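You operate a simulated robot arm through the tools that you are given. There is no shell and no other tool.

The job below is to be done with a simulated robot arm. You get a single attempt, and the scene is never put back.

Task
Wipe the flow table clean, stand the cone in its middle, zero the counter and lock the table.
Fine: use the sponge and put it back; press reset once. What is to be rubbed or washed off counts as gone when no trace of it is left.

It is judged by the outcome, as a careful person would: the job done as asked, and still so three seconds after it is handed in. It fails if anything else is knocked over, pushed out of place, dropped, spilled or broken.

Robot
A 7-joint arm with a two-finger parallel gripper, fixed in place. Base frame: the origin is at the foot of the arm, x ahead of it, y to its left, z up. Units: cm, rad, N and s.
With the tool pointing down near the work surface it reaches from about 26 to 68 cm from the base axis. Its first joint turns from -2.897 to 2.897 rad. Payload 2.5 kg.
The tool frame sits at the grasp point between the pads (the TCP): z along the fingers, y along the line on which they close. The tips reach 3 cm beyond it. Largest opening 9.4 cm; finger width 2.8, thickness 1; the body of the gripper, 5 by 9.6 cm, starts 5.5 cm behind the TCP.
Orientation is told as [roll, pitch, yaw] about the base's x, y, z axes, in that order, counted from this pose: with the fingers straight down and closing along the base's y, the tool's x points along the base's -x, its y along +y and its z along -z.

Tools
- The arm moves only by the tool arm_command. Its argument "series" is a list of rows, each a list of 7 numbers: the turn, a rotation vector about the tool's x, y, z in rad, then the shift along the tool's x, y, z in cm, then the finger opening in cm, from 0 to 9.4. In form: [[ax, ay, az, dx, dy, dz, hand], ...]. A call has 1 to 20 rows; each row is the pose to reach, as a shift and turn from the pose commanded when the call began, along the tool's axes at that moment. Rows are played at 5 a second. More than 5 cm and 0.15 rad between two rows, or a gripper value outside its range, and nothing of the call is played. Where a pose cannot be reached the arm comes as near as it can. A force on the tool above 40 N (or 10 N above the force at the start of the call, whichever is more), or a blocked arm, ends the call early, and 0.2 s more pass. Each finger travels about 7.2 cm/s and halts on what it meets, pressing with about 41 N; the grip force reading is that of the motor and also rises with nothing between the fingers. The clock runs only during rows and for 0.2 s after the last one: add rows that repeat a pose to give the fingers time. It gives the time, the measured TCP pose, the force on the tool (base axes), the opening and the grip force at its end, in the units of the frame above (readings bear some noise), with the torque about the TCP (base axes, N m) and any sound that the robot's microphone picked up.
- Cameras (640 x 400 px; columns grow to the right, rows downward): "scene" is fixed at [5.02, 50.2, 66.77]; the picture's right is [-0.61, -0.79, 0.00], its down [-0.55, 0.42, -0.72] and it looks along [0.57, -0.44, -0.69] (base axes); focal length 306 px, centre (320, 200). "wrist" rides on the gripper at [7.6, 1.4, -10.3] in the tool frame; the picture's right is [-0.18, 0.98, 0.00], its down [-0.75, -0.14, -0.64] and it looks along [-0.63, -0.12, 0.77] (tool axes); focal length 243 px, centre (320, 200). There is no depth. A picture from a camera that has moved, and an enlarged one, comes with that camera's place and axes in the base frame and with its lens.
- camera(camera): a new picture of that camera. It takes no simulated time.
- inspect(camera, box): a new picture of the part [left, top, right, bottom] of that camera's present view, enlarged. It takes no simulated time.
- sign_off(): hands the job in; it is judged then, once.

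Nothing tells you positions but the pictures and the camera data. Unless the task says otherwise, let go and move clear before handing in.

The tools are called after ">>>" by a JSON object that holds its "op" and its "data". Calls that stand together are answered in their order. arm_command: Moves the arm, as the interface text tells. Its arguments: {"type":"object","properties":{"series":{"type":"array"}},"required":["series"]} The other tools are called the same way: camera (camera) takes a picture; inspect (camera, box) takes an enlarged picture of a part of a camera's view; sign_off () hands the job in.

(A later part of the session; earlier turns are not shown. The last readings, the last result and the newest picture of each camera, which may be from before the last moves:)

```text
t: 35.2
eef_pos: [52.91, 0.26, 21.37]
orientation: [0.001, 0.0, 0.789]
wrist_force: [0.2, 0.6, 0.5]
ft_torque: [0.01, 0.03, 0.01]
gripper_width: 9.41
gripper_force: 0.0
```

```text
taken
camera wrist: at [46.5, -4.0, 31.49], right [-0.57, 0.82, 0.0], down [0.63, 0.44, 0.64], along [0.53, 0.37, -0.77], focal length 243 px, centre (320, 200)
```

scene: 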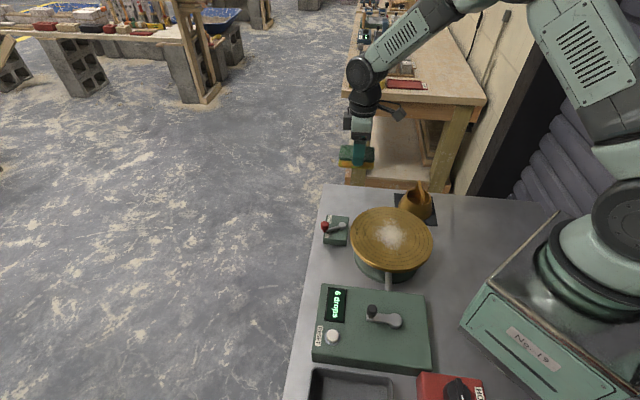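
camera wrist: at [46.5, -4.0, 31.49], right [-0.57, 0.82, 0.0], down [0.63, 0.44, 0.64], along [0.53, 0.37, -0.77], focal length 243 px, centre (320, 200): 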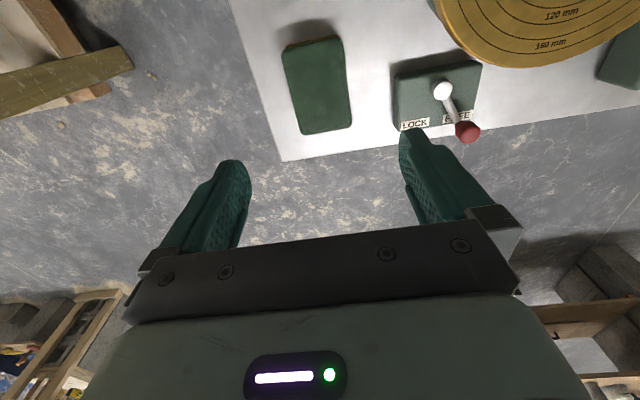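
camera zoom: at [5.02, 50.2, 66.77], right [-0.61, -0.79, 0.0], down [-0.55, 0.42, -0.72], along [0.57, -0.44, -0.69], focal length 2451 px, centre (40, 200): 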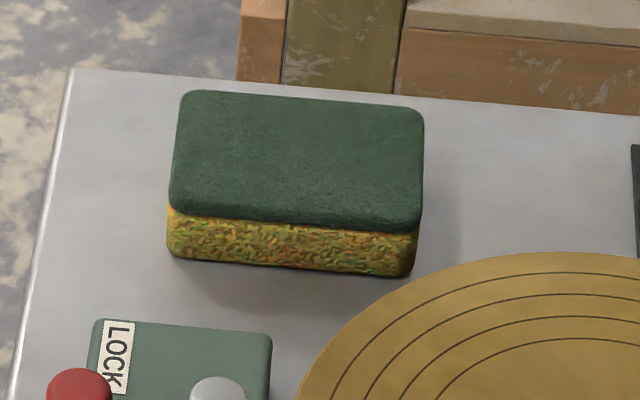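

The sponge is back in place (within about 0.2 cm). Next I'll move above the cone's handle, rotating so the fingers close across the bar.

>>> {"op": "arm_command", "data": {"series": [[0, 0, 0.142, 1.66, 0.21, -0.33, 9.4], [0, 0, 0.284, 3.32, 0.42, -0.65, 9.4], [0, 0, 0.425, 4.97, 0.64, -0.98, 9.4], [0, 0, 0.567, 6.63, 0.85, -1.31, 9.4], [0, 0, 0.709, 8.29, 1.06, -1.64, 9.4], [0, 0, 0.851, 9.95, 1.27, -1.96, 9.4], [0, 0, 0.993, 11.61, 1.48, -2.29, 9.4], [0, 0, 1.135, 13.27, 1.69, -2.62, 9.4], [0, 0, 1.276, 14.92, 1.91, -2.95, 9.4], [0, 0, 1.418, 16.58, 2.12, -3.27, 9.4], [0, 0, 1.56, 18.24, 2.33, -3.6, 9.4], [0, 0, 1.56, 18.24, 2.33, -3.6, 9.4], [0, 0, 1.56, 18.24, 2.33, -3.6, 9.4]]}}

>>> {"op": "camera", "data": {"camera": "wrist"}}

>>> {"op": "inspect", "data": {"camera": "scene", "box": [350, 120, 470, 240]}}

```text
t: 38.0
eef_pos: [38.47, -10.89, 25.04]
orientation: [0.0, 0.001, -0.772]
wrist_force: [-0.4, 0.5, -0.3]
ft_torque: [0.0, 0.01, 0.02]
gripper_width: 9.41
gripper_force: 0.2
```

```text
taken
camera wrist: at [33.94, -4.67, 35.16], right [0.82, 0.58, 0.0], down [0.44, -0.63, 0.64], along [0.37, -0.52, -0.77], focal length 243 px, centre (320, 200)
```

wrist: 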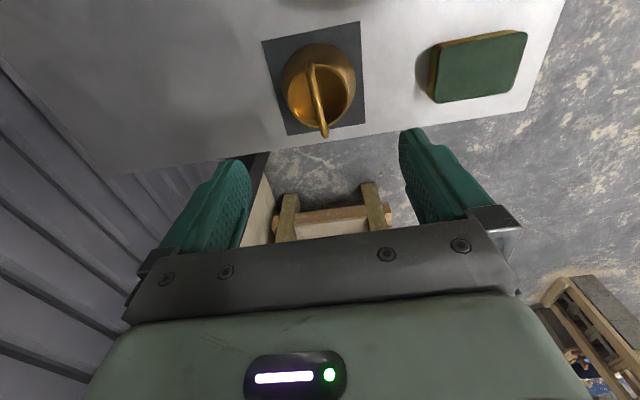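

```text
3.33 times, centred on (410, 180) of scene
camera zoom: at [5.02, 50.2, 66.77], right [-0.61, -0.79, 0.0], down [-0.55, 0.42, -0.72], along [0.57, -0.44, -0.69], focal length 1021 px, centre (20, 267)
```

zoom: 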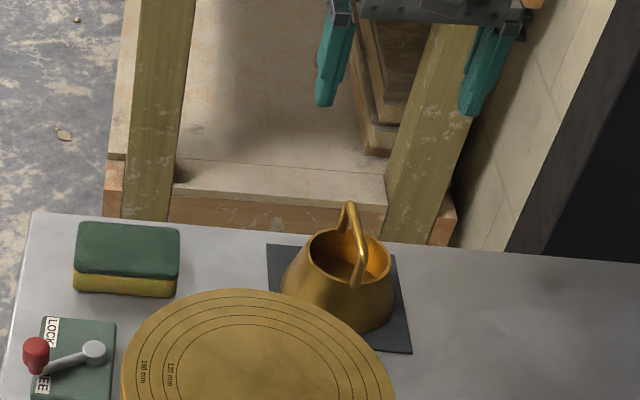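

>>> {"op": "inspect", "data": {"camera": "wrist", "box": [250, 10, 380, 150]}}

```text
2.86 times, centred on (315, 80) of wrist
camera zoom: at [33.94, -4.67, 35.16], right [0.82, 0.58, 0.0], down [0.44, -0.63, 0.64], along [0.37, -0.52, -0.77], focal length 693 px, centre (334, 543)
```

zoom: 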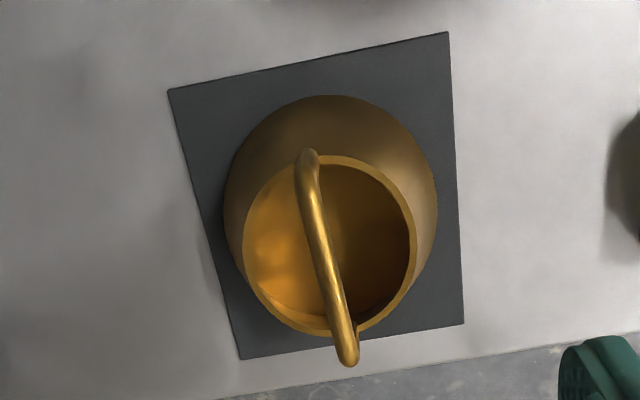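

The handle bar is centred near (38.4, -11.2) at z≈10.1, running at -43°, so the yaw is right. I'll narrow the gripper to 4 cm and descend around the bar, keeping the tips above the rim.

>>> {"op": "arm_command", "data": {"series": [[0, 0, 0, -0.2, -0.2, 3, 7], [0, 0, 0, -0.35, -0.25, 6, 5], [0, 0, 0, -0.35, -0.25, 9, 4], [0, 0, 0, -0.35, -0.25, 9, 4], [0, 0, 0, -0.35, -0.25, 9, 4]]}}

>>> {"op": "camera", "data": {"camera": "wrist"}}

>>> {"op": "inspect", "data": {"camera": "scene", "box": [370, 150, 460, 240]}}

```text
t: 39.2
eef_pos: [38.51, -11.44, 15.84]
orientation: [0.001, 0.0, -0.77]
wrist_force: [0.0, 0.1, -0.7]
ft_torque: [0.05, 0.03, 0.01]
gripper_width: 4.01
gripper_force: 0.1
```

```text
taken
camera wrist: at [33.97, -5.07, 26.01], right [0.82, 0.58, 0.0], down [0.44, -0.63, 0.64], along [0.37, -0.52, -0.77], focal length 243 px, centre (320, 200)
```

wrist: 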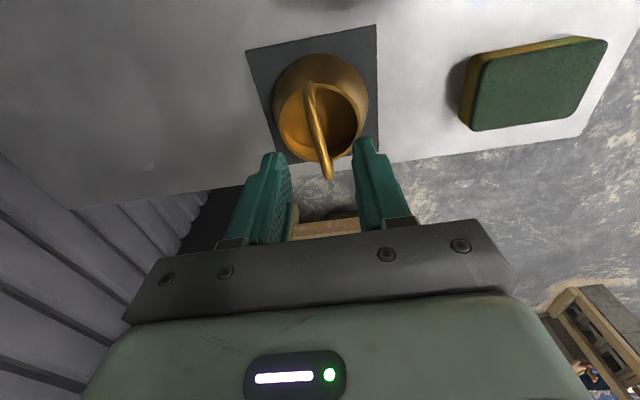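

```text
4.44 times, centred on (415, 195) of scene
camera zoom: at [5.02, 50.2, 66.77], right [-0.61, -0.79, 0.0], down [-0.55, 0.42, -0.72], along [0.57, -0.44, -0.69], focal length 1362 px, centre (-102, 222)
```

zoom: 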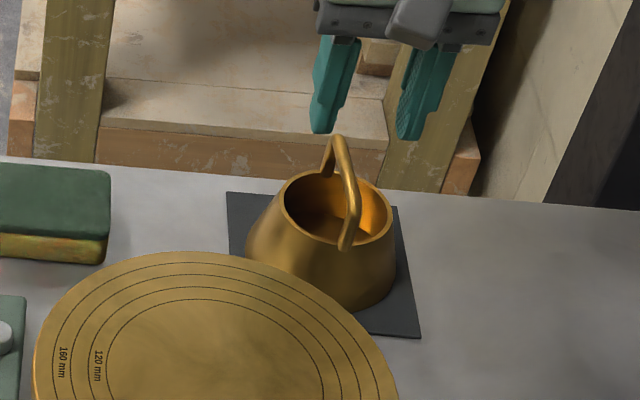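

The bar sits almost exactly between the fingers. I'll descend to z≈10.7 and look before closing.

>>> {"op": "arm_command", "data": {"series": [[0, 0, 0, 0, -0.1, 2, 4], [0, 0, 0, 0, -0.15, 4, 4], [0, 0, 0, 0, -0.15, 5.1, 4], [0, 0, 0, 0, -0.15, 5.1, 4]]}}

>>> {"op": "camera", "data": {"camera": "wrist"}}

>>> {"op": "inspect", "data": {"camera": "scene", "box": [370, 150, 460, 240]}}

```text
t: 40.2
eef_pos: [38.3, -11.48, 10.74]
orientation: [-0.001, -0.001, -0.77]
wrist_force: [-0.5, 0.6, 0.1]
ft_torque: [-0.05, 0.01, 0.0]
gripper_width: 4.01
gripper_force: 0.0
```

```text
taken
camera wrist: at [33.9, -5.19, 21.01], right [0.82, 0.58, 0.0], down [0.44, -0.63, 0.64], along [0.37, -0.52, -0.77], focal length 243 px, centre (320, 200)
```

wrist: 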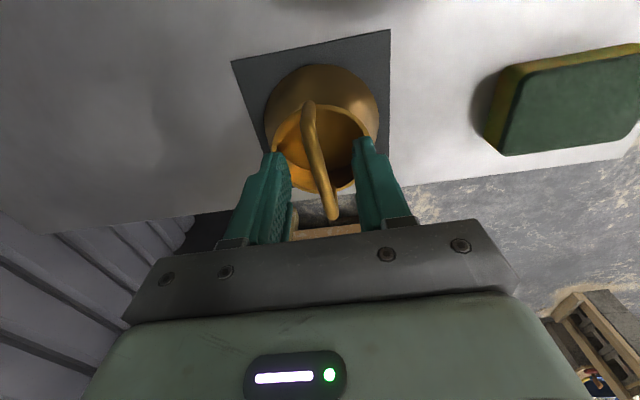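

```text
4.44 times, centred on (415, 195) of scene
camera zoom: at [5.02, 50.2, 66.77], right [-0.61, -0.79, 0.0], down [-0.55, 0.42, -0.72], along [0.57, -0.44, -0.69], focal length 1362 px, centre (-102, 222)
```

zoom: 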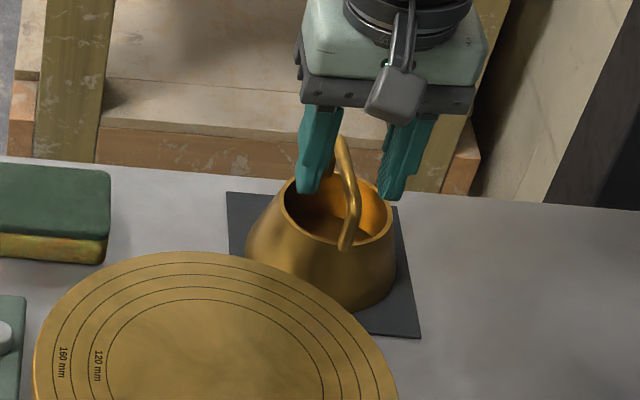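

The fingers straddle the middle of the bar with the tips above the rim. Closing now.

>>> {"op": "arm_command", "data": {"series": [[0, 0, 0, 0, 0, 0, 3], [0, 0, 0, 0, 0, 0, 2], [0, 0, 0, 0, 0, 0, 1], [0, 0, 0, 0, 0, 0, 0.3], [0, 0, 0, 0, 0, 0, 0.3], [0, 0, 0, 0, 0, 0, 0.3]]}}

>>> {"op": "camera", "data": {"camera": "wrist"}}

>>> {"op": "inspect", "data": {"camera": "scene", "box": [370, 150, 460, 240]}}

```text
t: 41.6
eef_pos: [38.5, -11.5, 10.73]
orientation: [-0.001, 0.0, -0.769]
wrist_force: [0.3, -1.0, 0.3]
ft_torque: [-0.02, -0.01, -0.03]
gripper_width: 0.8
gripper_force: 41.3
```

```text
taken
camera wrist: at [33.89, -5.19, 21.01], right [0.82, 0.58, 0.0], down [0.44, -0.63, 0.64], along [0.37, -0.52, -0.77], focal length 243 px, centre (320, 200)
```

wrist: 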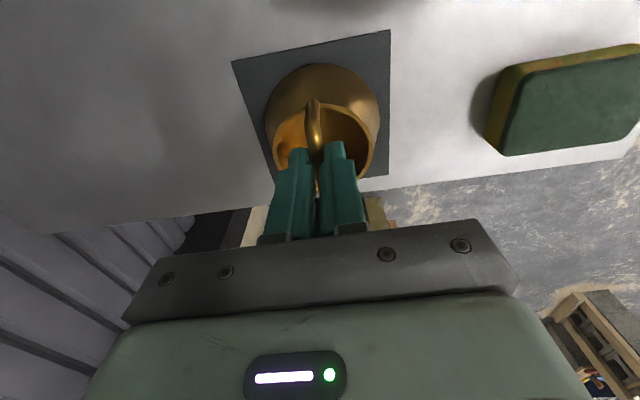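

```text
4.44 times, centred on (415, 195) of scene
camera zoom: at [5.02, 50.2, 66.77], right [-0.61, -0.79, 0.0], down [-0.55, 0.42, -0.72], along [0.57, -0.44, -0.69], focal length 1362 px, centre (-102, 222)
```

zoom: 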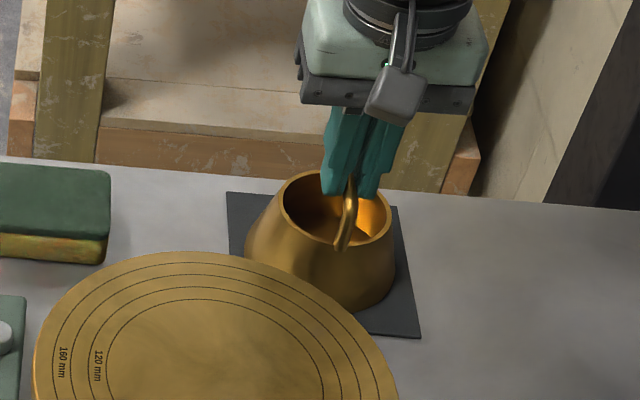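

The bar is gripped (0.8 cm). I'll lift a little and check the weight and tilt.

>>> {"op": "arm_command", "data": {"series": [[0, 0, 0, 0, 0, -0.5, 0.3], [0, 0, 0, 0, 0, -1.5, 0.3], [0, 0, 0, 0, 0, -2.5, 0.3], [0, 0, 0, 0, 0, -2.5, 0.3]]}}

>>> {"op": "inspect", "data": {"camera": "scene", "box": [370, 150, 460, 240]}}

>>> {"op": "camera", "data": {"camera": "wrist"}}

```text
t: 42.6
eef_pos: [38.47, -11.61, 13.32]
orientation: [0.0, 0.0, -0.769]
wrist_force: [0.0, 0.5, -2.7]
ft_torque: [0.0, 0.01, -0.02]
gripper_width: 0.85
gripper_force: 40.8
```

```text
4.44 times, centred on (415, 195) of scene
camera zoom: at [5.02, 50.2, 66.77], right [-0.61, -0.79, 0.0], down [-0.55, 0.42, -0.72], along [0.57, -0.44, -0.69], focal length 1362 px, centre (-102, 222)
```

zoom: 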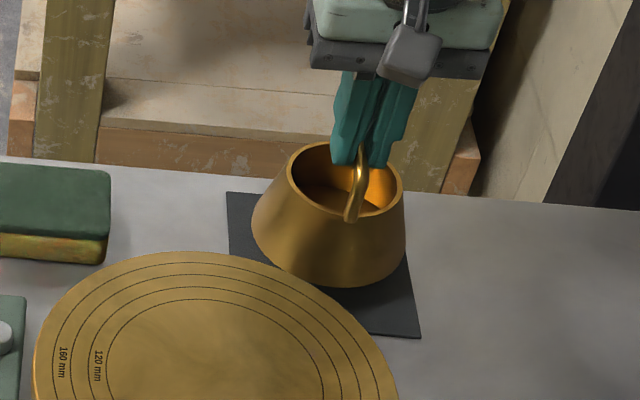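

```text
taken
camera wrist: at [33.89, -5.26, 23.56], right [0.82, 0.58, 0.0], down [0.44, -0.63, 0.64], along [0.37, -0.52, -0.77], focal length 243 px, centre (320, 200)
```

wrist: 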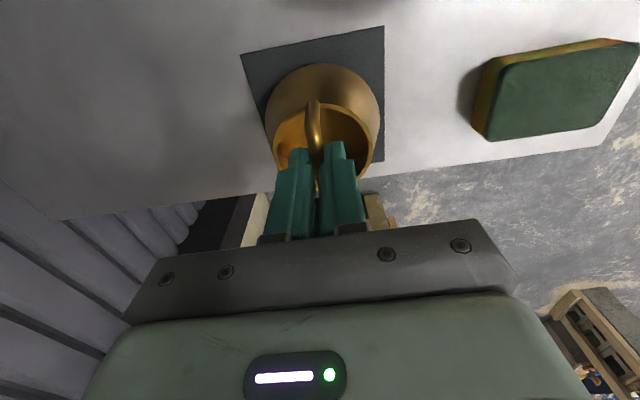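

The cone hangs level, about 2.7 N. I'll lift it higher, carry it over the disc centre, and look.

>>> {"op": "arm_command", "data": {"series": [[0, 0, 0, 0, 0, -3.5, 0.3], [0, 0, 0, 0, 0, -7, 0.3], [0, 0, 0, 0, 0, -10.5, 0.3], [0, 0, 0, 3, 1.6, -10.5, 0.3], [0, 0, 0, 6.5, 3.45, -10.5, 0.3], [0, 0, 0, 10, 5.3, -10.5, 0.3], [0, 0, 0, 13.5, 7.15, -10.5, 0.3], [0, 0, 0, 16, 8.5, -10.5, 0.3], [0, 0, 0, 17.28, 9.16, -10.5, 0.3], [0, 0, 0, 17.28, 9.16, -10.5, 0.3], [0, 0, 0, 17.28, 9.16, -9, 0.3], [0, 0, 0, 17.28, 9.16, -7.5, 0.3], [0, 0, 0, 17.28, 9.16, -7.5, 0.3]]}}

>>> {"op": "camera", "data": {"camera": "wrist"}}

>>> {"op": "inspect", "data": {"camera": "scene", "box": [340, 140, 450, 290]}}

```text
t: 45.4
eef_pos: [32.28, 7.1, 20.74]
orientation: [0.0, -0.002, -0.77]
wrist_force: [-0.1, -0.4, -2.8]
ft_torque: [0.02, 0.07, 0.0]
gripper_width: 0.83
gripper_force: 41.0
```

```text
taken
camera wrist: at [27.82, 13.39, 31.03], right [0.82, 0.58, 0.0], down [0.44, -0.63, 0.64], along [0.37, -0.52, -0.77], focal length 243 px, centre (320, 200)
```

wrist: 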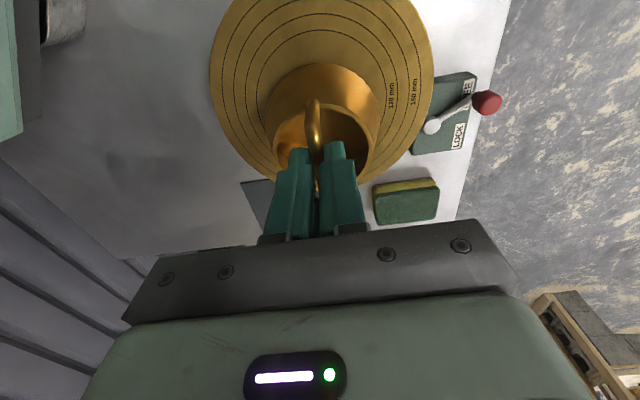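

```text
2.67 times, centred on (395, 215) of scene
camera zoom: at [5.02, 50.2, 66.77], right [-0.61, -0.79, 0.0], down [-0.55, 0.42, -0.72], along [0.57, -0.44, -0.69], focal length 817 px, centre (120, 160)
```

zoom: 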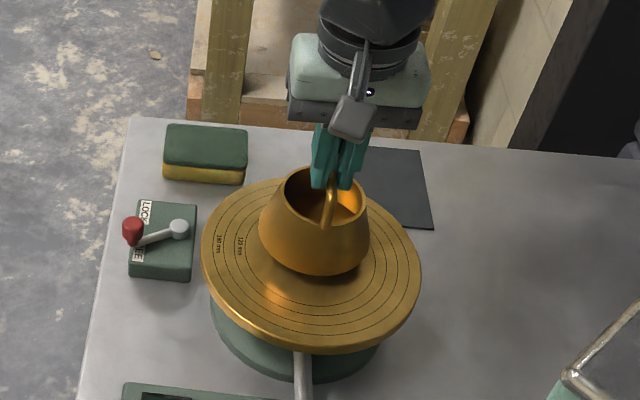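

The cone is above the disc. I'll lower it close to the surface and check its centring against the 120 mm ring.

>>> {"op": "arm_command", "data": {"series": [[0, 0, 0, 0, 0, 0.5, 0.3], [0, 0, 0, 0, 0, 1.0, 0.3], [0, 0, 0, 0, 0, 1.3, 0.3], [0, 0, 0, 0, 0, 1.3, 0.3]]}}

>>> {"op": "inspect", "data": {"camera": "scene", "box": [345, 195, 440, 285]}}

>>> {"op": "inspect", "data": {"camera": "wrist", "box": [200, 0, 440, 200]}}

```text
t: 46.4
eef_pos: [32.42, 7.09, 19.44]
orientation: [0.001, -0.001, -0.769]
wrist_force: [0.6, -0.4, -3.8]
ft_torque: [0.03, 0.02, 0.03]
gripper_width: 0.82
gripper_force: 41.1
```

```text
4.44 times, centred on (392, 240) of scene
camera zoom: at [5.02, 50.2, 66.77], right [-0.61, -0.79, 0.0], down [-0.55, 0.42, -0.72], along [0.57, -0.44, -0.69], focal length 1362 px, centre (-2, 22)
```

zoom: 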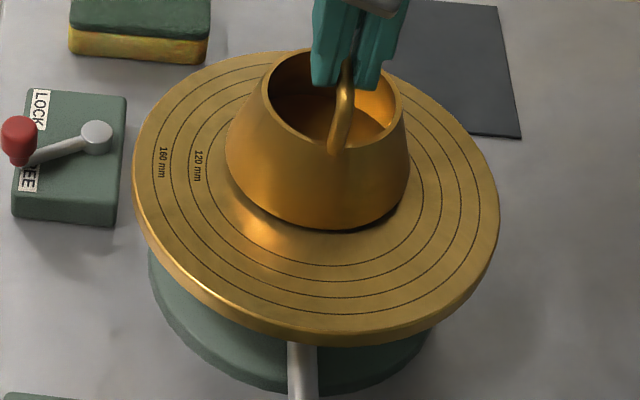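

```text
2.00 times, centred on (320, 100) of wrist
camera zoom: at [27.87, 13.37, 29.75], right [0.82, 0.58, 0.0], down [0.44, -0.63, 0.64], along [0.37, -0.52, -0.77], focal length 485 px, centre (320, 400)
```

zoom: 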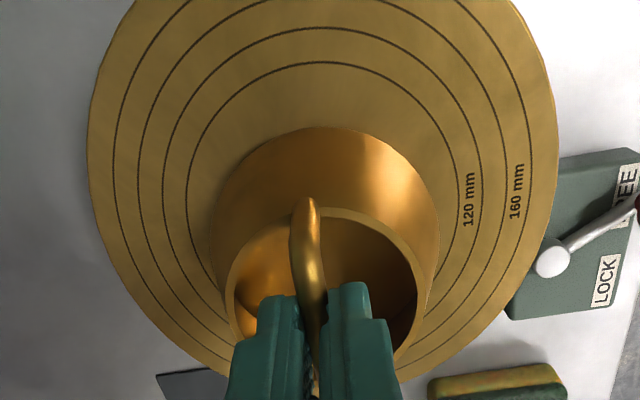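

By comparing outlines with the ring, the cone sits about 1 cm off centre along the handle direction. I'll shift it by +1.0 in tool x and recheck.

>>> {"op": "arm_command", "data": {"series": [[0, 0, 0, 0.5, 0.06, 0, 0.3], [0, 0, 0, 1.0, 0.1, 0, 0.3], [0, 0, 0, 1.0, 0.1, 0.2, 0.3], [0, 0, 0, 1.0, 0.1, 0.2, 0.3]]}}

>>> {"op": "inspect", "data": {"camera": "scene", "box": [345, 195, 440, 285]}}

>>> {"op": "inspect", "data": {"camera": "wrist", "box": [200, 0, 440, 200]}}

```text
t: 47.4
eef_pos: [31.85, 7.8, 19.33]
orientation: [0.001, -0.001, -0.769]
wrist_force: [0.8, -0.1, -3.9]
ft_torque: [0.0, 0.04, -0.01]
gripper_width: 0.82
gripper_force: 41.1
```

```text
4.44 times, centred on (392, 240) of scene
camera zoom: at [5.02, 50.2, 66.77], right [-0.61, -0.79, 0.0], down [-0.55, 0.42, -0.72], along [0.57, -0.44, -0.69], focal length 1362 px, centre (-2, 22)
```

zoom: 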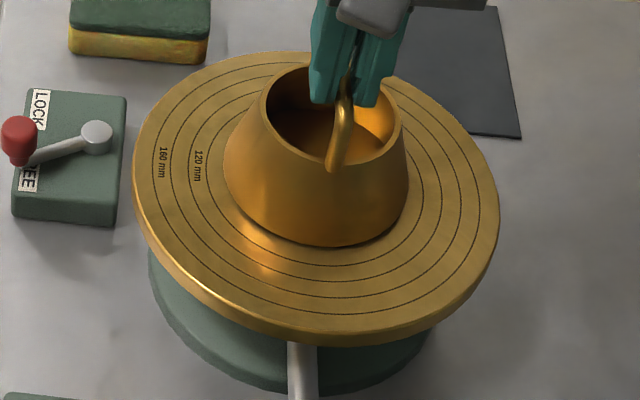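

```text
2.00 times, centred on (320, 100) of wrist
camera zoom: at [27.23, 14.12, 29.54], right [0.82, 0.58, 0.0], down [0.44, -0.63, 0.64], along [0.37, -0.52, -0.77], focal length 485 px, centre (320, 400)
```

zoom: 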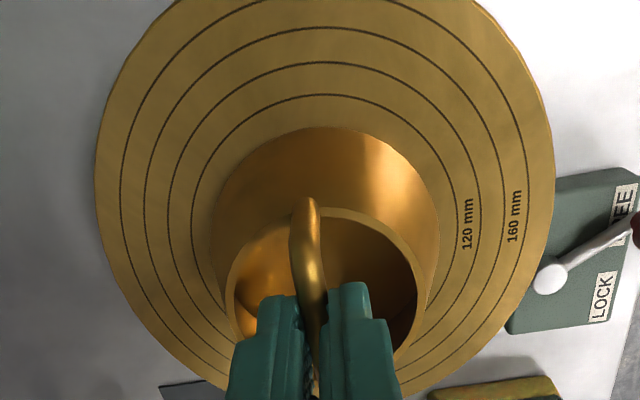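

Depth now matches in both views. I'll zoom to measure the left/right gaps between the base and the 120 mm ring.

>>> {"op": "inspect", "data": {"camera": "scene", "box": [380, 215, 420, 255]}}

>>> {"op": "inspect", "data": {"camera": "scene", "box": [380, 205, 450, 255]}}

>>> {"op": "inspect", "data": {"camera": "scene", "box": [345, 205, 415, 255]}}

```text
10.00 times, centred on (400, 235) of scene
camera zoom: at [5.02, 50.2, 66.77], right [-0.61, -0.79, 0.0], down [-0.55, 0.42, -0.72], along [0.57, -0.44, -0.69], focal length 3064 px, centre (-480, -150)
```

zoom: 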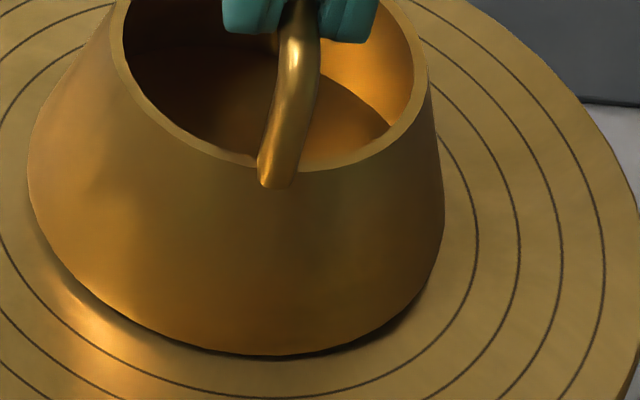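

```text
8.00 times, centred on (415, 230) of scene
camera zoom: at [5.02, 50.2, 66.77], right [-0.61, -0.79, 0.0], down [-0.55, 0.42, -0.72], along [0.57, -0.44, -0.69], focal length 2451 px, centre (-440, -40)
```

zoom: 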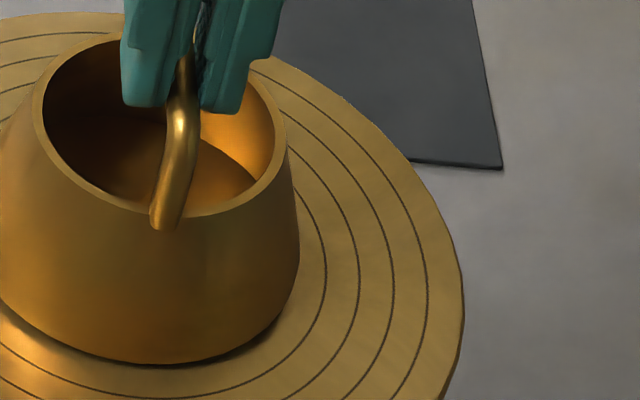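

```text
8.00 times, centred on (380, 230) of scene
camera zoom: at [5.02, 50.2, 66.77], right [-0.61, -0.79, 0.0], down [-0.55, 0.42, -0.72], along [0.57, -0.44, -0.69], focal length 2451 px, centre (-160, -40)
```

zoom: 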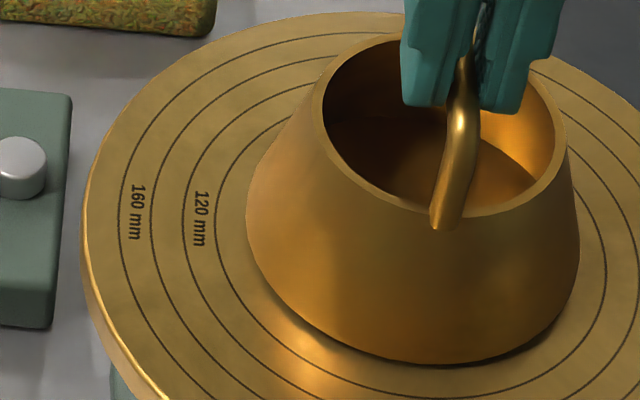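

Gaps are now equal to within 0.1 cm in both views, so the cone is centred. Lowering gently until it touches the disc.

>>> {"op": "arm_command", "data": {"series": [[0, 0, 0, 0, 0, 0.1, 0.3], [0, 0, 0, 0, 0, 0.15, 0.3], [0, 0, 0, 0, 0, 0.2, 0.3], [0, 0, 0, 0, 0, 0.2, 0.3]]}}

```text
t: 48.4
eef_pos: [31.76, 7.86, 19.18]
orientation: [-0.001, 0.0, -0.768]
wrist_force: [1.0, 0.5, -3.2]
ft_torque: [0.01, 0.05, 0.01]
gripper_width: 0.83
gripper_force: 41.1
```

>>> {"op": "arm_command", "data": {"series": [[0, 0, 0, 0, 0, 0.06, 0.3], [0, 0, 0, 0, 0, 0.12, 0.3], [0, 0, 0, 0, 0, 0.12, 0.3]]}}

```text
t: 49.2
eef_pos: [31.81, 7.79, 19.03]
orientation: [0.0, 0.0, -0.77]
wrist_force: [0.0, 0.0, 2.3]
ft_torque: [0.12, 0.16, -0.01]
gripper_width: 0.83
gripper_force: 41.2
```

The cone is touching (force flipped to +2.3 N). One more small step to seat it, then I'll open.

>>> {"op": "arm_command", "data": {"series": [[0, 0, 0, 0, 0, 0.03, 0.3], [0, 0, 0, 0, 0, 0.03, 0.3]]}}

>>> {"op": "inspect", "data": {"camera": "scene", "box": [345, 205, 435, 265]}}

```text
t: 49.8
eef_pos: [31.73, 7.73, 18.9]
orientation: [0.001, 0.0, -0.77]
wrist_force: [-3.7, -1.3, 15.6]
ft_torque: [0.04, 0.18, 0.0]
gripper_width: 0.81
gripper_force: 41.6
```

```text
6.67 times, centred on (390, 235) of scene
camera zoom: at [5.02, 50.2, 66.77], right [-0.61, -0.79, 0.0], down [-0.55, 0.42, -0.72], along [0.57, -0.44, -0.69], focal length 2043 px, centre (-147, -33)
```

zoom: 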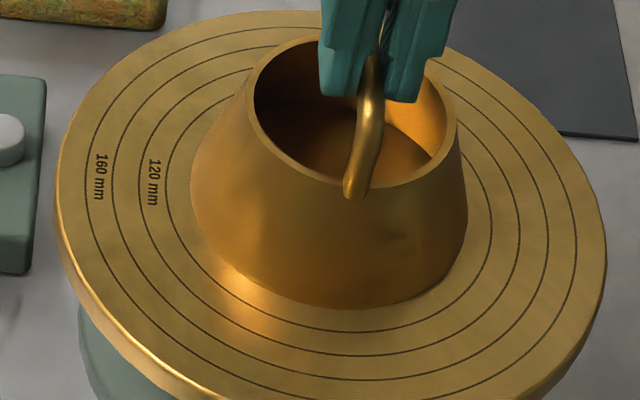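

The cone is seated flat and centred. I'll ease off, open the fingers to 4 cm and rise straight up.

>>> {"op": "arm_command", "data": {"series": [[0, 0, 0, 0, 0, -0.04, 0.3], [0, 0, 0, 0, 0, -0.04, 1.5], [0, 0, 0, 0, 0, -0.04, 3], [0, 0, 0, 0, 0, -0.04, 4], [0, 0, 0, 0, 0, -0.04, 4], [0, 0, 0, 0, 0, -1.5, 4], [0, 0, 0, 0, 0, -4, 4], [0, 0, 0, 0, 0, -8, 4], [0, 0, 0, 0, 0, -12, 4], [0, 0, 0, 0, 0, -12, 4]]}}

>>> {"op": "inspect", "data": {"camera": "scene", "box": [345, 195, 440, 285]}}

>>> {"op": "inspect", "data": {"camera": "wrist", "box": [200, 0, 440, 200]}}

```text
t: 52.0
eef_pos: [31.88, 7.76, 31.08]
orientation: [0.0, -0.001, -0.771]
wrist_force: [1.0, -0.4, -0.2]
ft_torque: [-0.01, -0.01, -0.01]
gripper_width: 4.02
gripper_force: 0.1
```

```text
4.44 times, centred on (392, 240) of scene
camera zoom: at [5.02, 50.2, 66.77], right [-0.61, -0.79, 0.0], down [-0.55, 0.42, -0.72], along [0.57, -0.44, -0.69], focal length 1362 px, centre (-2, 22)
```

zoom: 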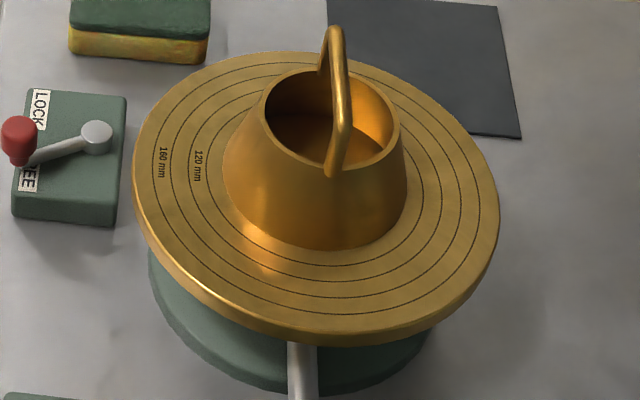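

```text
2.00 times, centred on (320, 100) of wrist
camera zoom: at [27.22, 14.08, 41.27], right [0.82, 0.58, 0.0], down [0.44, -0.63, 0.64], along [0.37, -0.52, -0.77], focal length 485 px, centre (320, 400)
```

zoom: 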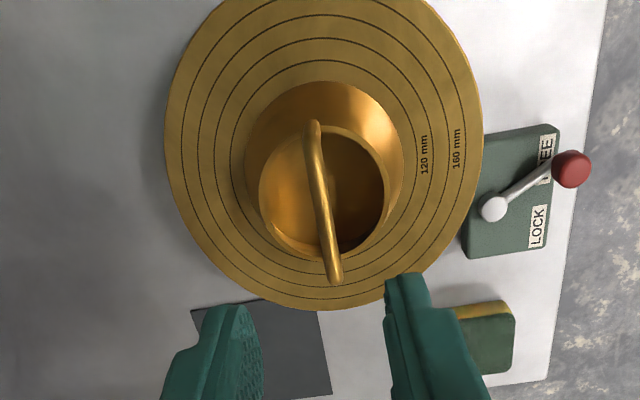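

The cone stands centred on the disc. Next is the counter: reset button estimated near (23, 33, 5). I'll move above it with closed fingers and a yaw of 0.79, and look.

>>> {"op": "arm_command", "data": {"series": [[0, 0, -0.142, 2.16, 1.08, 0, 4], [0, 0, -0.284, 4.32, 2.15, 0, 3], [0, 0, -0.425, 6.48, 3.23, 0, 2], [0, 0, -0.567, 8.64, 4.31, 0, 1], [0, 0, -0.709, 10.8, 5.38, 0, 0], [0, 0, -0.851, 12.95, 6.46, 0, 0], [0, 0, -0.993, 15.11, 7.53, 2, 0], [0, 0, -1.135, 17.27, 8.61, 4, 0], [0, 0, -1.276, 19.43, 9.69, 6, 0], [0, 0, -1.418, 21.59, 10.76, 8, 0], [0, 0, -1.56, 23.75, 11.84, 9, 0], [0, 0, -1.56, 23.75, 11.84, 9, 0], [0, 0, -1.56, 23.75, 11.84, 9, 0]]}}

>>> {"op": "camera", "data": {"camera": "wrist"}}

>>> {"op": "camera", "data": {"camera": "scene"}}

```text
t: 54.8
eef_pos: [22.93, 32.88, 21.92]
orientation: [0.001, -0.001, 0.79]
wrist_force: [0.0, -0.4, 0.1]
ft_torque: [0.01, 0.0, -0.03]
gripper_width: 0.0
gripper_force: 33.0
```

```text
taken
camera wrist: at [16.55, 28.44, 32.11], right [-0.57, 0.82, 0.0], down [0.63, 0.44, 0.64], along [0.53, 0.37, -0.77], focal length 243 px, centre (320, 200)
```

wrist: 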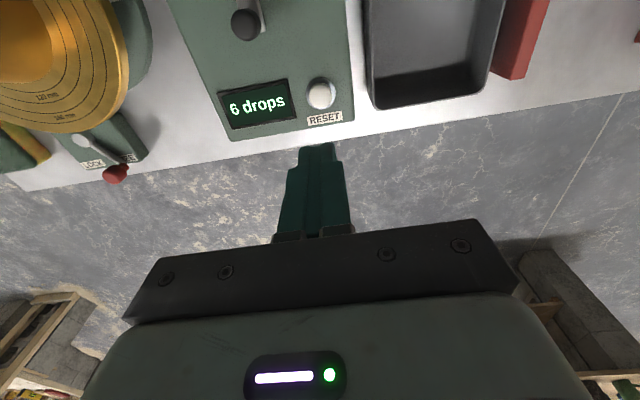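

```text
taken
```

scene: 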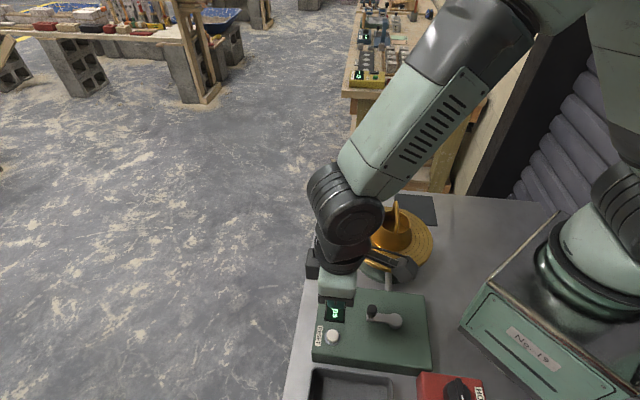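

I'll zoom in on the button to fix its position precisely.

>>> {"op": "inspect", "data": {"camera": "wrist", "box": [210, 40, 370, 160]}}

>>> {"op": "inspect", "data": {"camera": "scene", "box": [310, 310, 360, 360]}}

```text
3.33 times, centred on (290, 100) of wrist
camera zoom: at [16.55, 28.44, 32.11], right [-0.57, 0.82, 0.0], down [0.63, 0.44, 0.64], along [0.53, 0.37, -0.77], focal length 809 px, centre (420, 533)
```

zoom: 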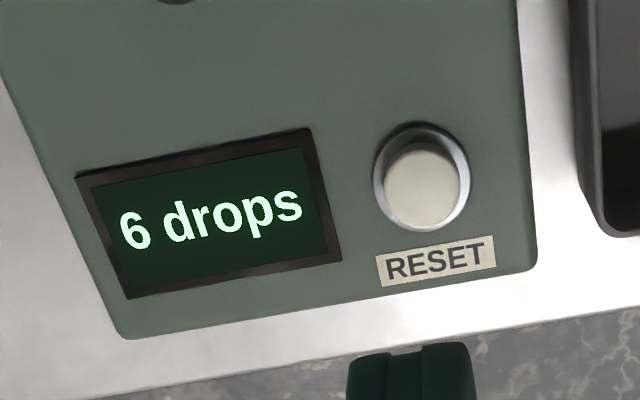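

```text
8.00 times, centred on (335, 335) of scene
camera zoom: at [5.02, 50.2, 66.77], right [-0.61, -0.79, 0.0], down [-0.55, 0.42, -0.72], along [0.57, -0.44, -0.69], focal length 2451 px, centre (200, -880)
```

zoom: 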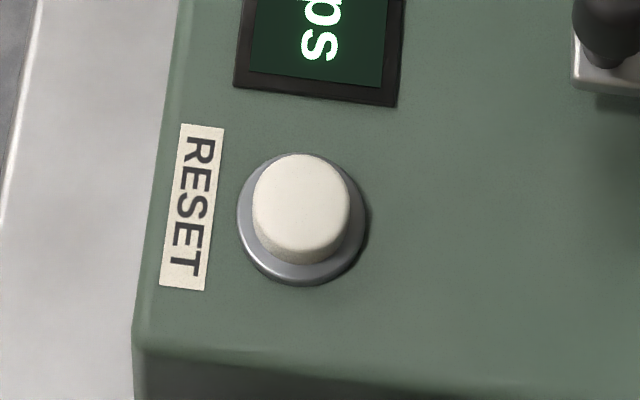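

The button cap is at about (23.1, 33.0) with its top at z≈6.1. I'll descend to hover about half a centimetre above it.

>>> {"op": "arm_command", "data": {"series": [[0, 0, 0, -0.18, -0.06, 3, 0], [0, 0, 0, -0.18, -0.06, 6.5, 0], [0, 0, 0, -0.18, -0.06, 10, 0], [0, 0, 0, -0.18, -0.06, 12.2, 0], [0, 0, 0, -0.18, -0.06, 12.2, 0]]}}

>>> {"op": "inspect", "data": {"camera": "scene", "box": [300, 280, 380, 370]}}

>>> {"op": "camera", "data": {"camera": "wrist"}}

```text
t: 56.0
eef_pos: [23.24, 32.94, 9.66]
orientation: [-0.001, -0.001, 0.791]
wrist_force: [0.4, -0.8, -0.6]
ft_torque: [0.0, -0.02, -0.01]
gripper_width: 0.0
gripper_force: 32.7
```

```text
4.44 times, centred on (340, 325) of scene
camera zoom: at [5.02, 50.2, 66.77], right [-0.61, -0.79, 0.0], down [-0.55, 0.42, -0.72], along [0.57, -0.44, -0.69], focal length 1362 px, centre (231, -356)
```

zoom: 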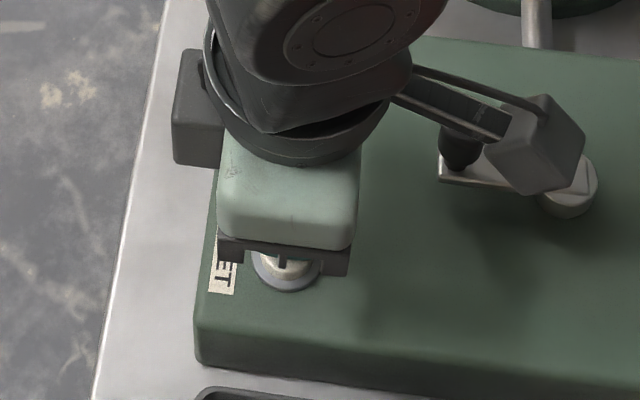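

```text
taken
camera wrist: at [16.74, 28.57, 19.92], right [-0.57, 0.82, 0.0], down [0.63, 0.44, 0.64], along [0.53, 0.37, -0.77], focal length 243 px, centre (320, 200)
```

wrist: 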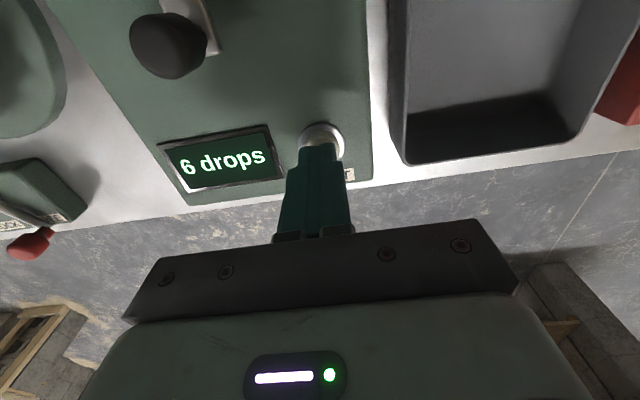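

The fingertip is above the cap. I'll press down gradually and watch the force and display.

>>> {"op": "arm_command", "data": {"series": [[0, 0, 0, 0, 0, 0.2, 0], [0, 0, 0, 0, 0, 0.4, 0], [0, 0, 0, 0, 0, 0.55, 0], [0, 0, 0, 0, 0, 0.65, 0]]}}

>>> {"op": "inspect", "data": {"camera": "wrist", "box": [150, 100, 370, 220]}}

```text
t: 57.0
eef_pos: [23.22, 32.87, 9.14]
orientation: [0.001, 0.0, 0.791]
wrist_force: [0.1, -0.9, 0.4]
ft_torque: [0.01, 0.03, -0.01]
gripper_width: 0.0
gripper_force: 33.3
```

```text
2.91 times, centred on (260, 160) of wrist
camera zoom: at [16.68, 28.53, 19.3], right [-0.57, 0.82, 0.0], down [0.63, 0.44, 0.64], along [0.53, 0.37, -0.77], focal length 706 px, centre (494, 316)
```

zoom: 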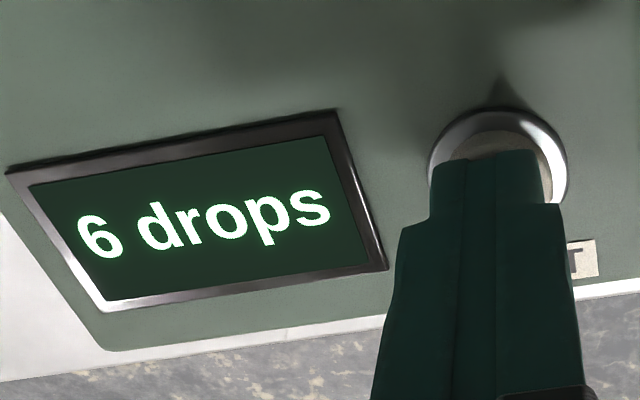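

Not touching yet. Continuing down.

>>> {"op": "arm_command", "data": {"series": [[0, 0, 0, 0, 0, 0.1, 0], [0, 0, 0, 0, 0, 0.2, 0], [0, 0, 0, 0, 0, 0.3, 0], [0, 0, 0, 0, 0, 0.3, 0]]}}

>>> {"op": "inspect", "data": {"camera": "wrist", "box": [150, 100, 370, 220]}}

```text
t: 58.0
eef_pos: [23.19, 32.98, 8.77]
orientation: [0.001, -0.001, 0.791]
wrist_force: [-1.0, 0.2, 1.7]
ft_torque: [-0.02, 0.02, 0.02]
gripper_width: 0.0
gripper_force: 33.2
heard: click
```

```text
2.91 times, centred on (260, 160) of wrist
camera zoom: at [16.72, 28.54, 19.01], right [-0.57, 0.82, 0.0], down [0.63, 0.44, 0.64], along [0.53, 0.37, -0.77], focal length 706 px, centre (494, 316)
```

zoom: 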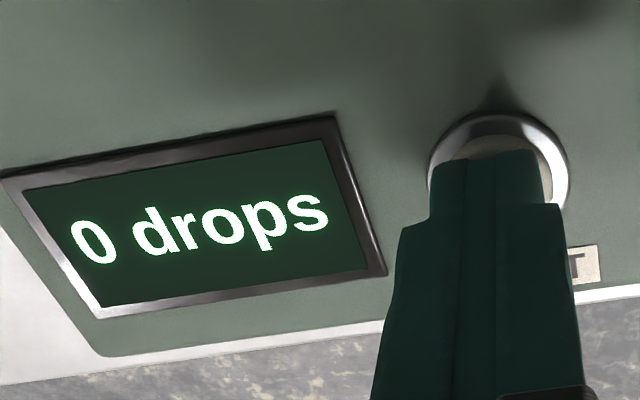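

A click, and the display reads 0 drops. I'll withdraw straight up now.

>>> {"op": "arm_command", "data": {"series": [[0, 0, 0, 0, 0, -1.5, 0], [0, 0, 0, 0, 0, -4, 0], [0, 0, 0, 0, 0, -8, 0], [0, 0, 0, 0, 0, -12, 0], [0, 0, 0, 0, 0, -16, 0], [0, 0, 0, 0, 0, -16, 0]]}}

>>> {"op": "camera", "data": {"camera": "wrist"}}

>>> {"op": "camera", "data": {"camera": "scene"}}

```text
t: 59.4
eef_pos: [23.2, 32.86, 24.9]
orientation: [0.002, 0.001, 0.792]
wrist_force: [0.3, 0.2, -0.7]
ft_torque: [-0.01, 0.0, -0.01]
gripper_width: 0.02
gripper_force: 32.8
```

```text
taken
camera wrist: at [16.6, 28.49, 35.08], right [-0.57, 0.82, 0.0], down [0.63, 0.44, 0.64], along [0.53, 0.37, -0.77], focal length 243 px, centre (320, 200)
```

wrist: 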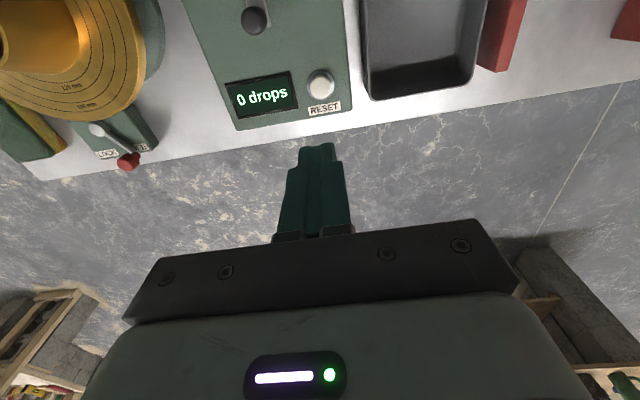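

```text
taken
```

scene: 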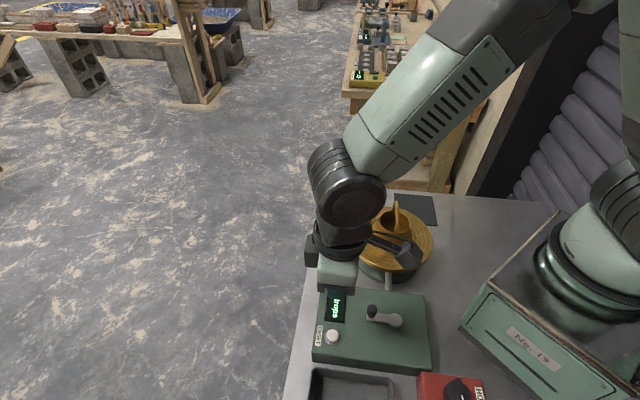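

The counter is zeroed and the button released. Now the lock lever: I'll move to hover behind the knob (FREE side), with yaw matching the lever angle (about 1.29 rad), and look.

>>> {"op": "arm_command", "data": {"series": [[0, 0, -0.083, -0.46, -4.06, 0, 0], [0, 0, -0.167, -0.92, -8.13, 0, 0], [0, 0, -0.25, -1.38, -12.2, 0, 0], [0, 0, -0.333, -1.85, -16.26, 0, 0], [0, 0, -0.417, -2.31, -20.3, 0, 0], [0, 0, -0.5, -2.77, -24.39, 0, 0], [0, 0, -0.5, -2.77, -24.39, 4, 0], [0, 0, -0.5, -2.77, -24.39, 8, 0], [0, 0, -0.5, -2.77, -24.39, 8, 0]]}}

>>> {"op": "camera", "data": {"camera": "wrist"}}

>>> {"op": "inspect", "data": {"camera": "scene", "box": [300, 170, 420, 270]}}

```text
t: 61.4
eef_pos: [42.38, 17.58, 16.76]
orientation: [-0.001, 0.001, 1.29]
wrist_force: [0.4, 0.6, -0.6]
ft_torque: [-0.04, 0.01, 0.05]
gripper_width: 0.0
gripper_force: 33.2
```

```text
taken
camera wrist: at [38.84, 10.8, 26.93], right [-0.89, 0.45, 0.0], down [0.34, 0.69, 0.64], along [0.29, 0.57, -0.77], focal length 243 px, centre (320, 200)
```

wrist: 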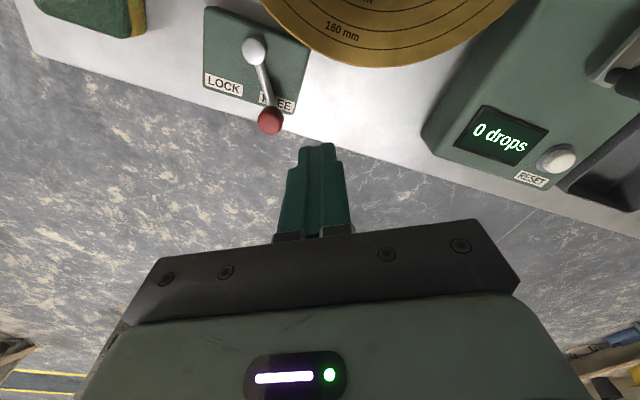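

```text
4.00 times, centred on (360, 220) of scene
camera zoom: at [5.02, 50.2, 66.77], right [-0.61, -0.79, 0.0], down [-0.55, 0.42, -0.72], along [0.57, -0.44, -0.69], focal length 1226 px, centre (160, 120)
```

zoom: 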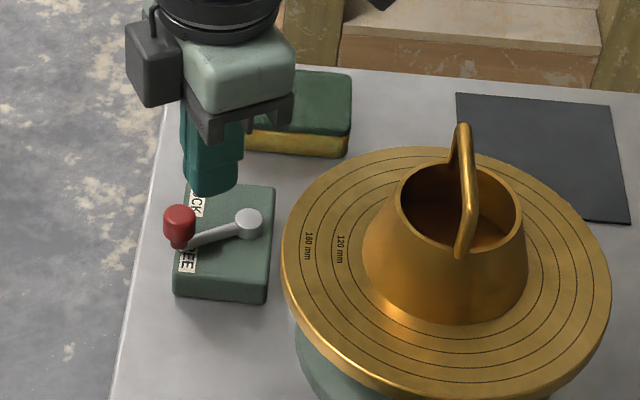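

>>> {"op": "inspect", "data": {"camera": "wrist", "box": [190, 0, 320, 140]}}

>>> {"op": "inspect", "data": {"camera": "scene", "box": [310, 205, 360, 255]}}

```text
2.86 times, centred on (255, 70) of wrist
camera zoom: at [38.84, 10.8, 26.93], right [-0.89, 0.45, 0.0], down [0.34, 0.69, 0.64], along [0.29, 0.57, -0.77], focal length 693 px, centre (506, 571)
```

zoom: 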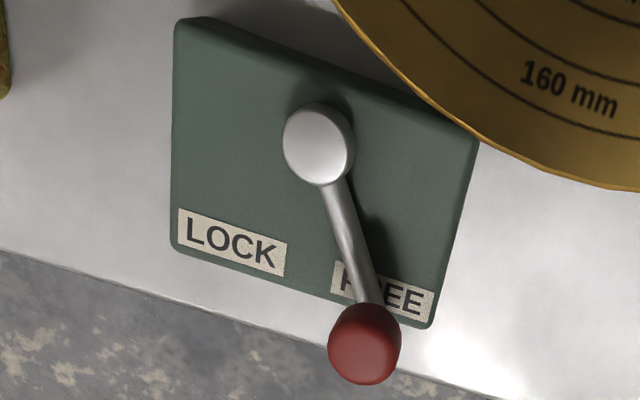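

```text
8.00 times, centred on (335, 230) of scene
camera zoom: at [5.02, 50.2, 66.77], right [-0.61, -0.79, 0.0], down [-0.55, 0.42, -0.72], along [0.57, -0.44, -0.69], focal length 2451 px, centre (200, -40)
```

zoom: 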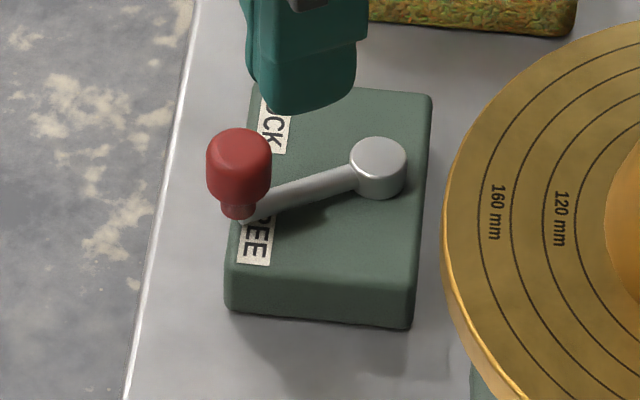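

The knob is at (46.45, 16.4) with its top around z 6.3, and the pivot is at (45.0, 11.4), so the lever is 5.2 cm long at 74°. I'll lower the closed fingers behind the knob so the tips are at about z 4.9.

>>> {"op": "arm_command", "data": {"series": [[0, 0, 0, 0, 0, 3, 0], [0, 0, 0, 0, 0, 6, 0], [0, 0, 0, 0, 0, 8, 0], [0, 0, 0, 0, 0, 8.8, 0], [0, 0, 0, 0, 0, 8.8, 0]]}}

>>> {"op": "camera", "data": {"camera": "wrist"}}

>>> {"op": "inspect", "data": {"camera": "scene", "box": [310, 190, 380, 260]}}

```text
t: 62.6
eef_pos: [42.3, 17.77, 7.94]
orientation: [0.0, 0.001, 1.289]
wrist_force: [0.0, 0.1, 0.5]
ft_torque: [0.01, 0.0, 0.02]
gripper_width: 0.01
gripper_force: 32.6
```

```text
taken
camera wrist: at [38.83, 10.84, 18.18], right [-0.89, 0.45, 0.0], down [0.34, 0.69, 0.64], along [0.29, 0.57, -0.77], focal length 243 px, centre (320, 200)
```

wrist: 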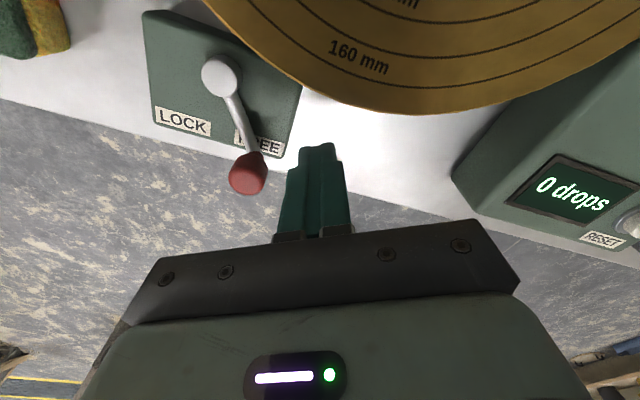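

```text
5.71 times, centred on (345, 225) of scene
camera zoom: at [5.02, 50.2, 66.77], right [-0.61, -0.79, 0.0], down [-0.55, 0.42, -0.72], along [0.57, -0.44, -0.69], focal length 1751 px, centre (177, 57)
```

zoom: 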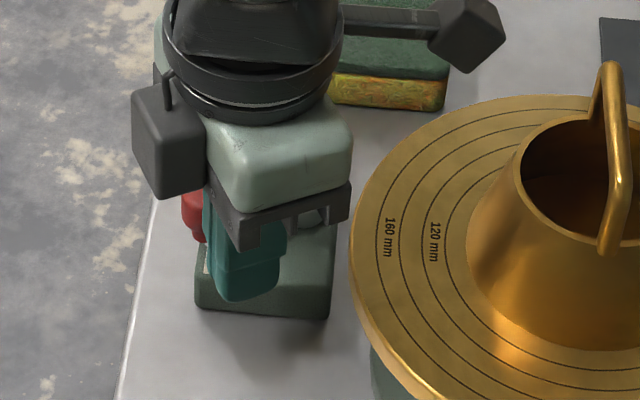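

The fingertips are level with the knob and behind it. I'll close the gap and start pushing the knob along the arc toward LOCK, turning with the lever.

>>> {"op": "arm_command", "data": {"series": [[0, 0, 0, 0, -1.0, 0, 0], [0, 0, 0, 0, -1.8, 0, 0], [0, 0, 0, 0, -2.3, 0, 0], [0, 0, 0.14, -0.23, -3.05, 0, 0], [0, 0, 0.28, -0.35, -3.82, 0, 0], [0, 0, 0.28, -0.35, -3.82, 0, 0]]}}

>>> {"op": "camera", "data": {"camera": "wrist"}}

>>> {"op": "inspect", "data": {"camera": "scene", "box": [310, 190, 380, 260]}}

```text
t: 64.0
eef_pos: [46.16, 16.98, 8.01]
orientation: [0.0, 0.001, 1.009]
wrist_force: [0.2, 0.3, 0.6]
ft_torque: [-0.02, -0.01, 0.0]
gripper_width: 0.0
gripper_force: 33.1
```

```text
taken
camera wrist: at [40.86, 11.36, 18.19], right [-0.73, 0.68, 0.0], down [0.52, 0.56, 0.64], along [0.44, 0.47, -0.77], focal length 243 px, centre (320, 200)
```

wrist: 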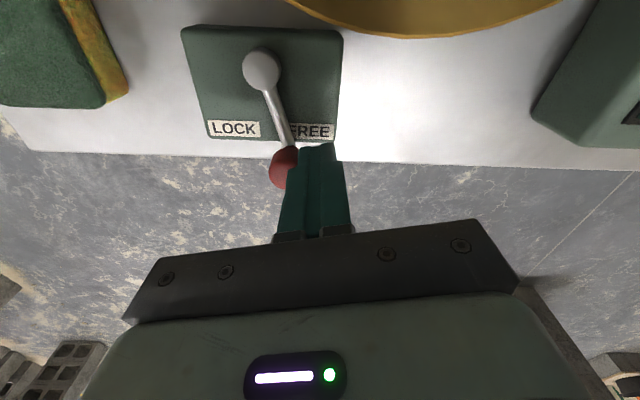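

```text
5.71 times, centred on (345, 225) of scene
camera zoom: at [5.02, 50.2, 66.77], right [-0.61, -0.79, 0.0], down [-0.55, 0.42, -0.72], along [0.57, -0.44, -0.69], focal length 1751 px, centre (177, 57)
```

zoom: 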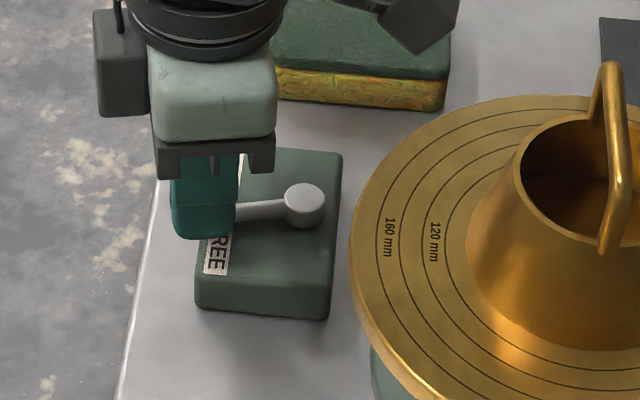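

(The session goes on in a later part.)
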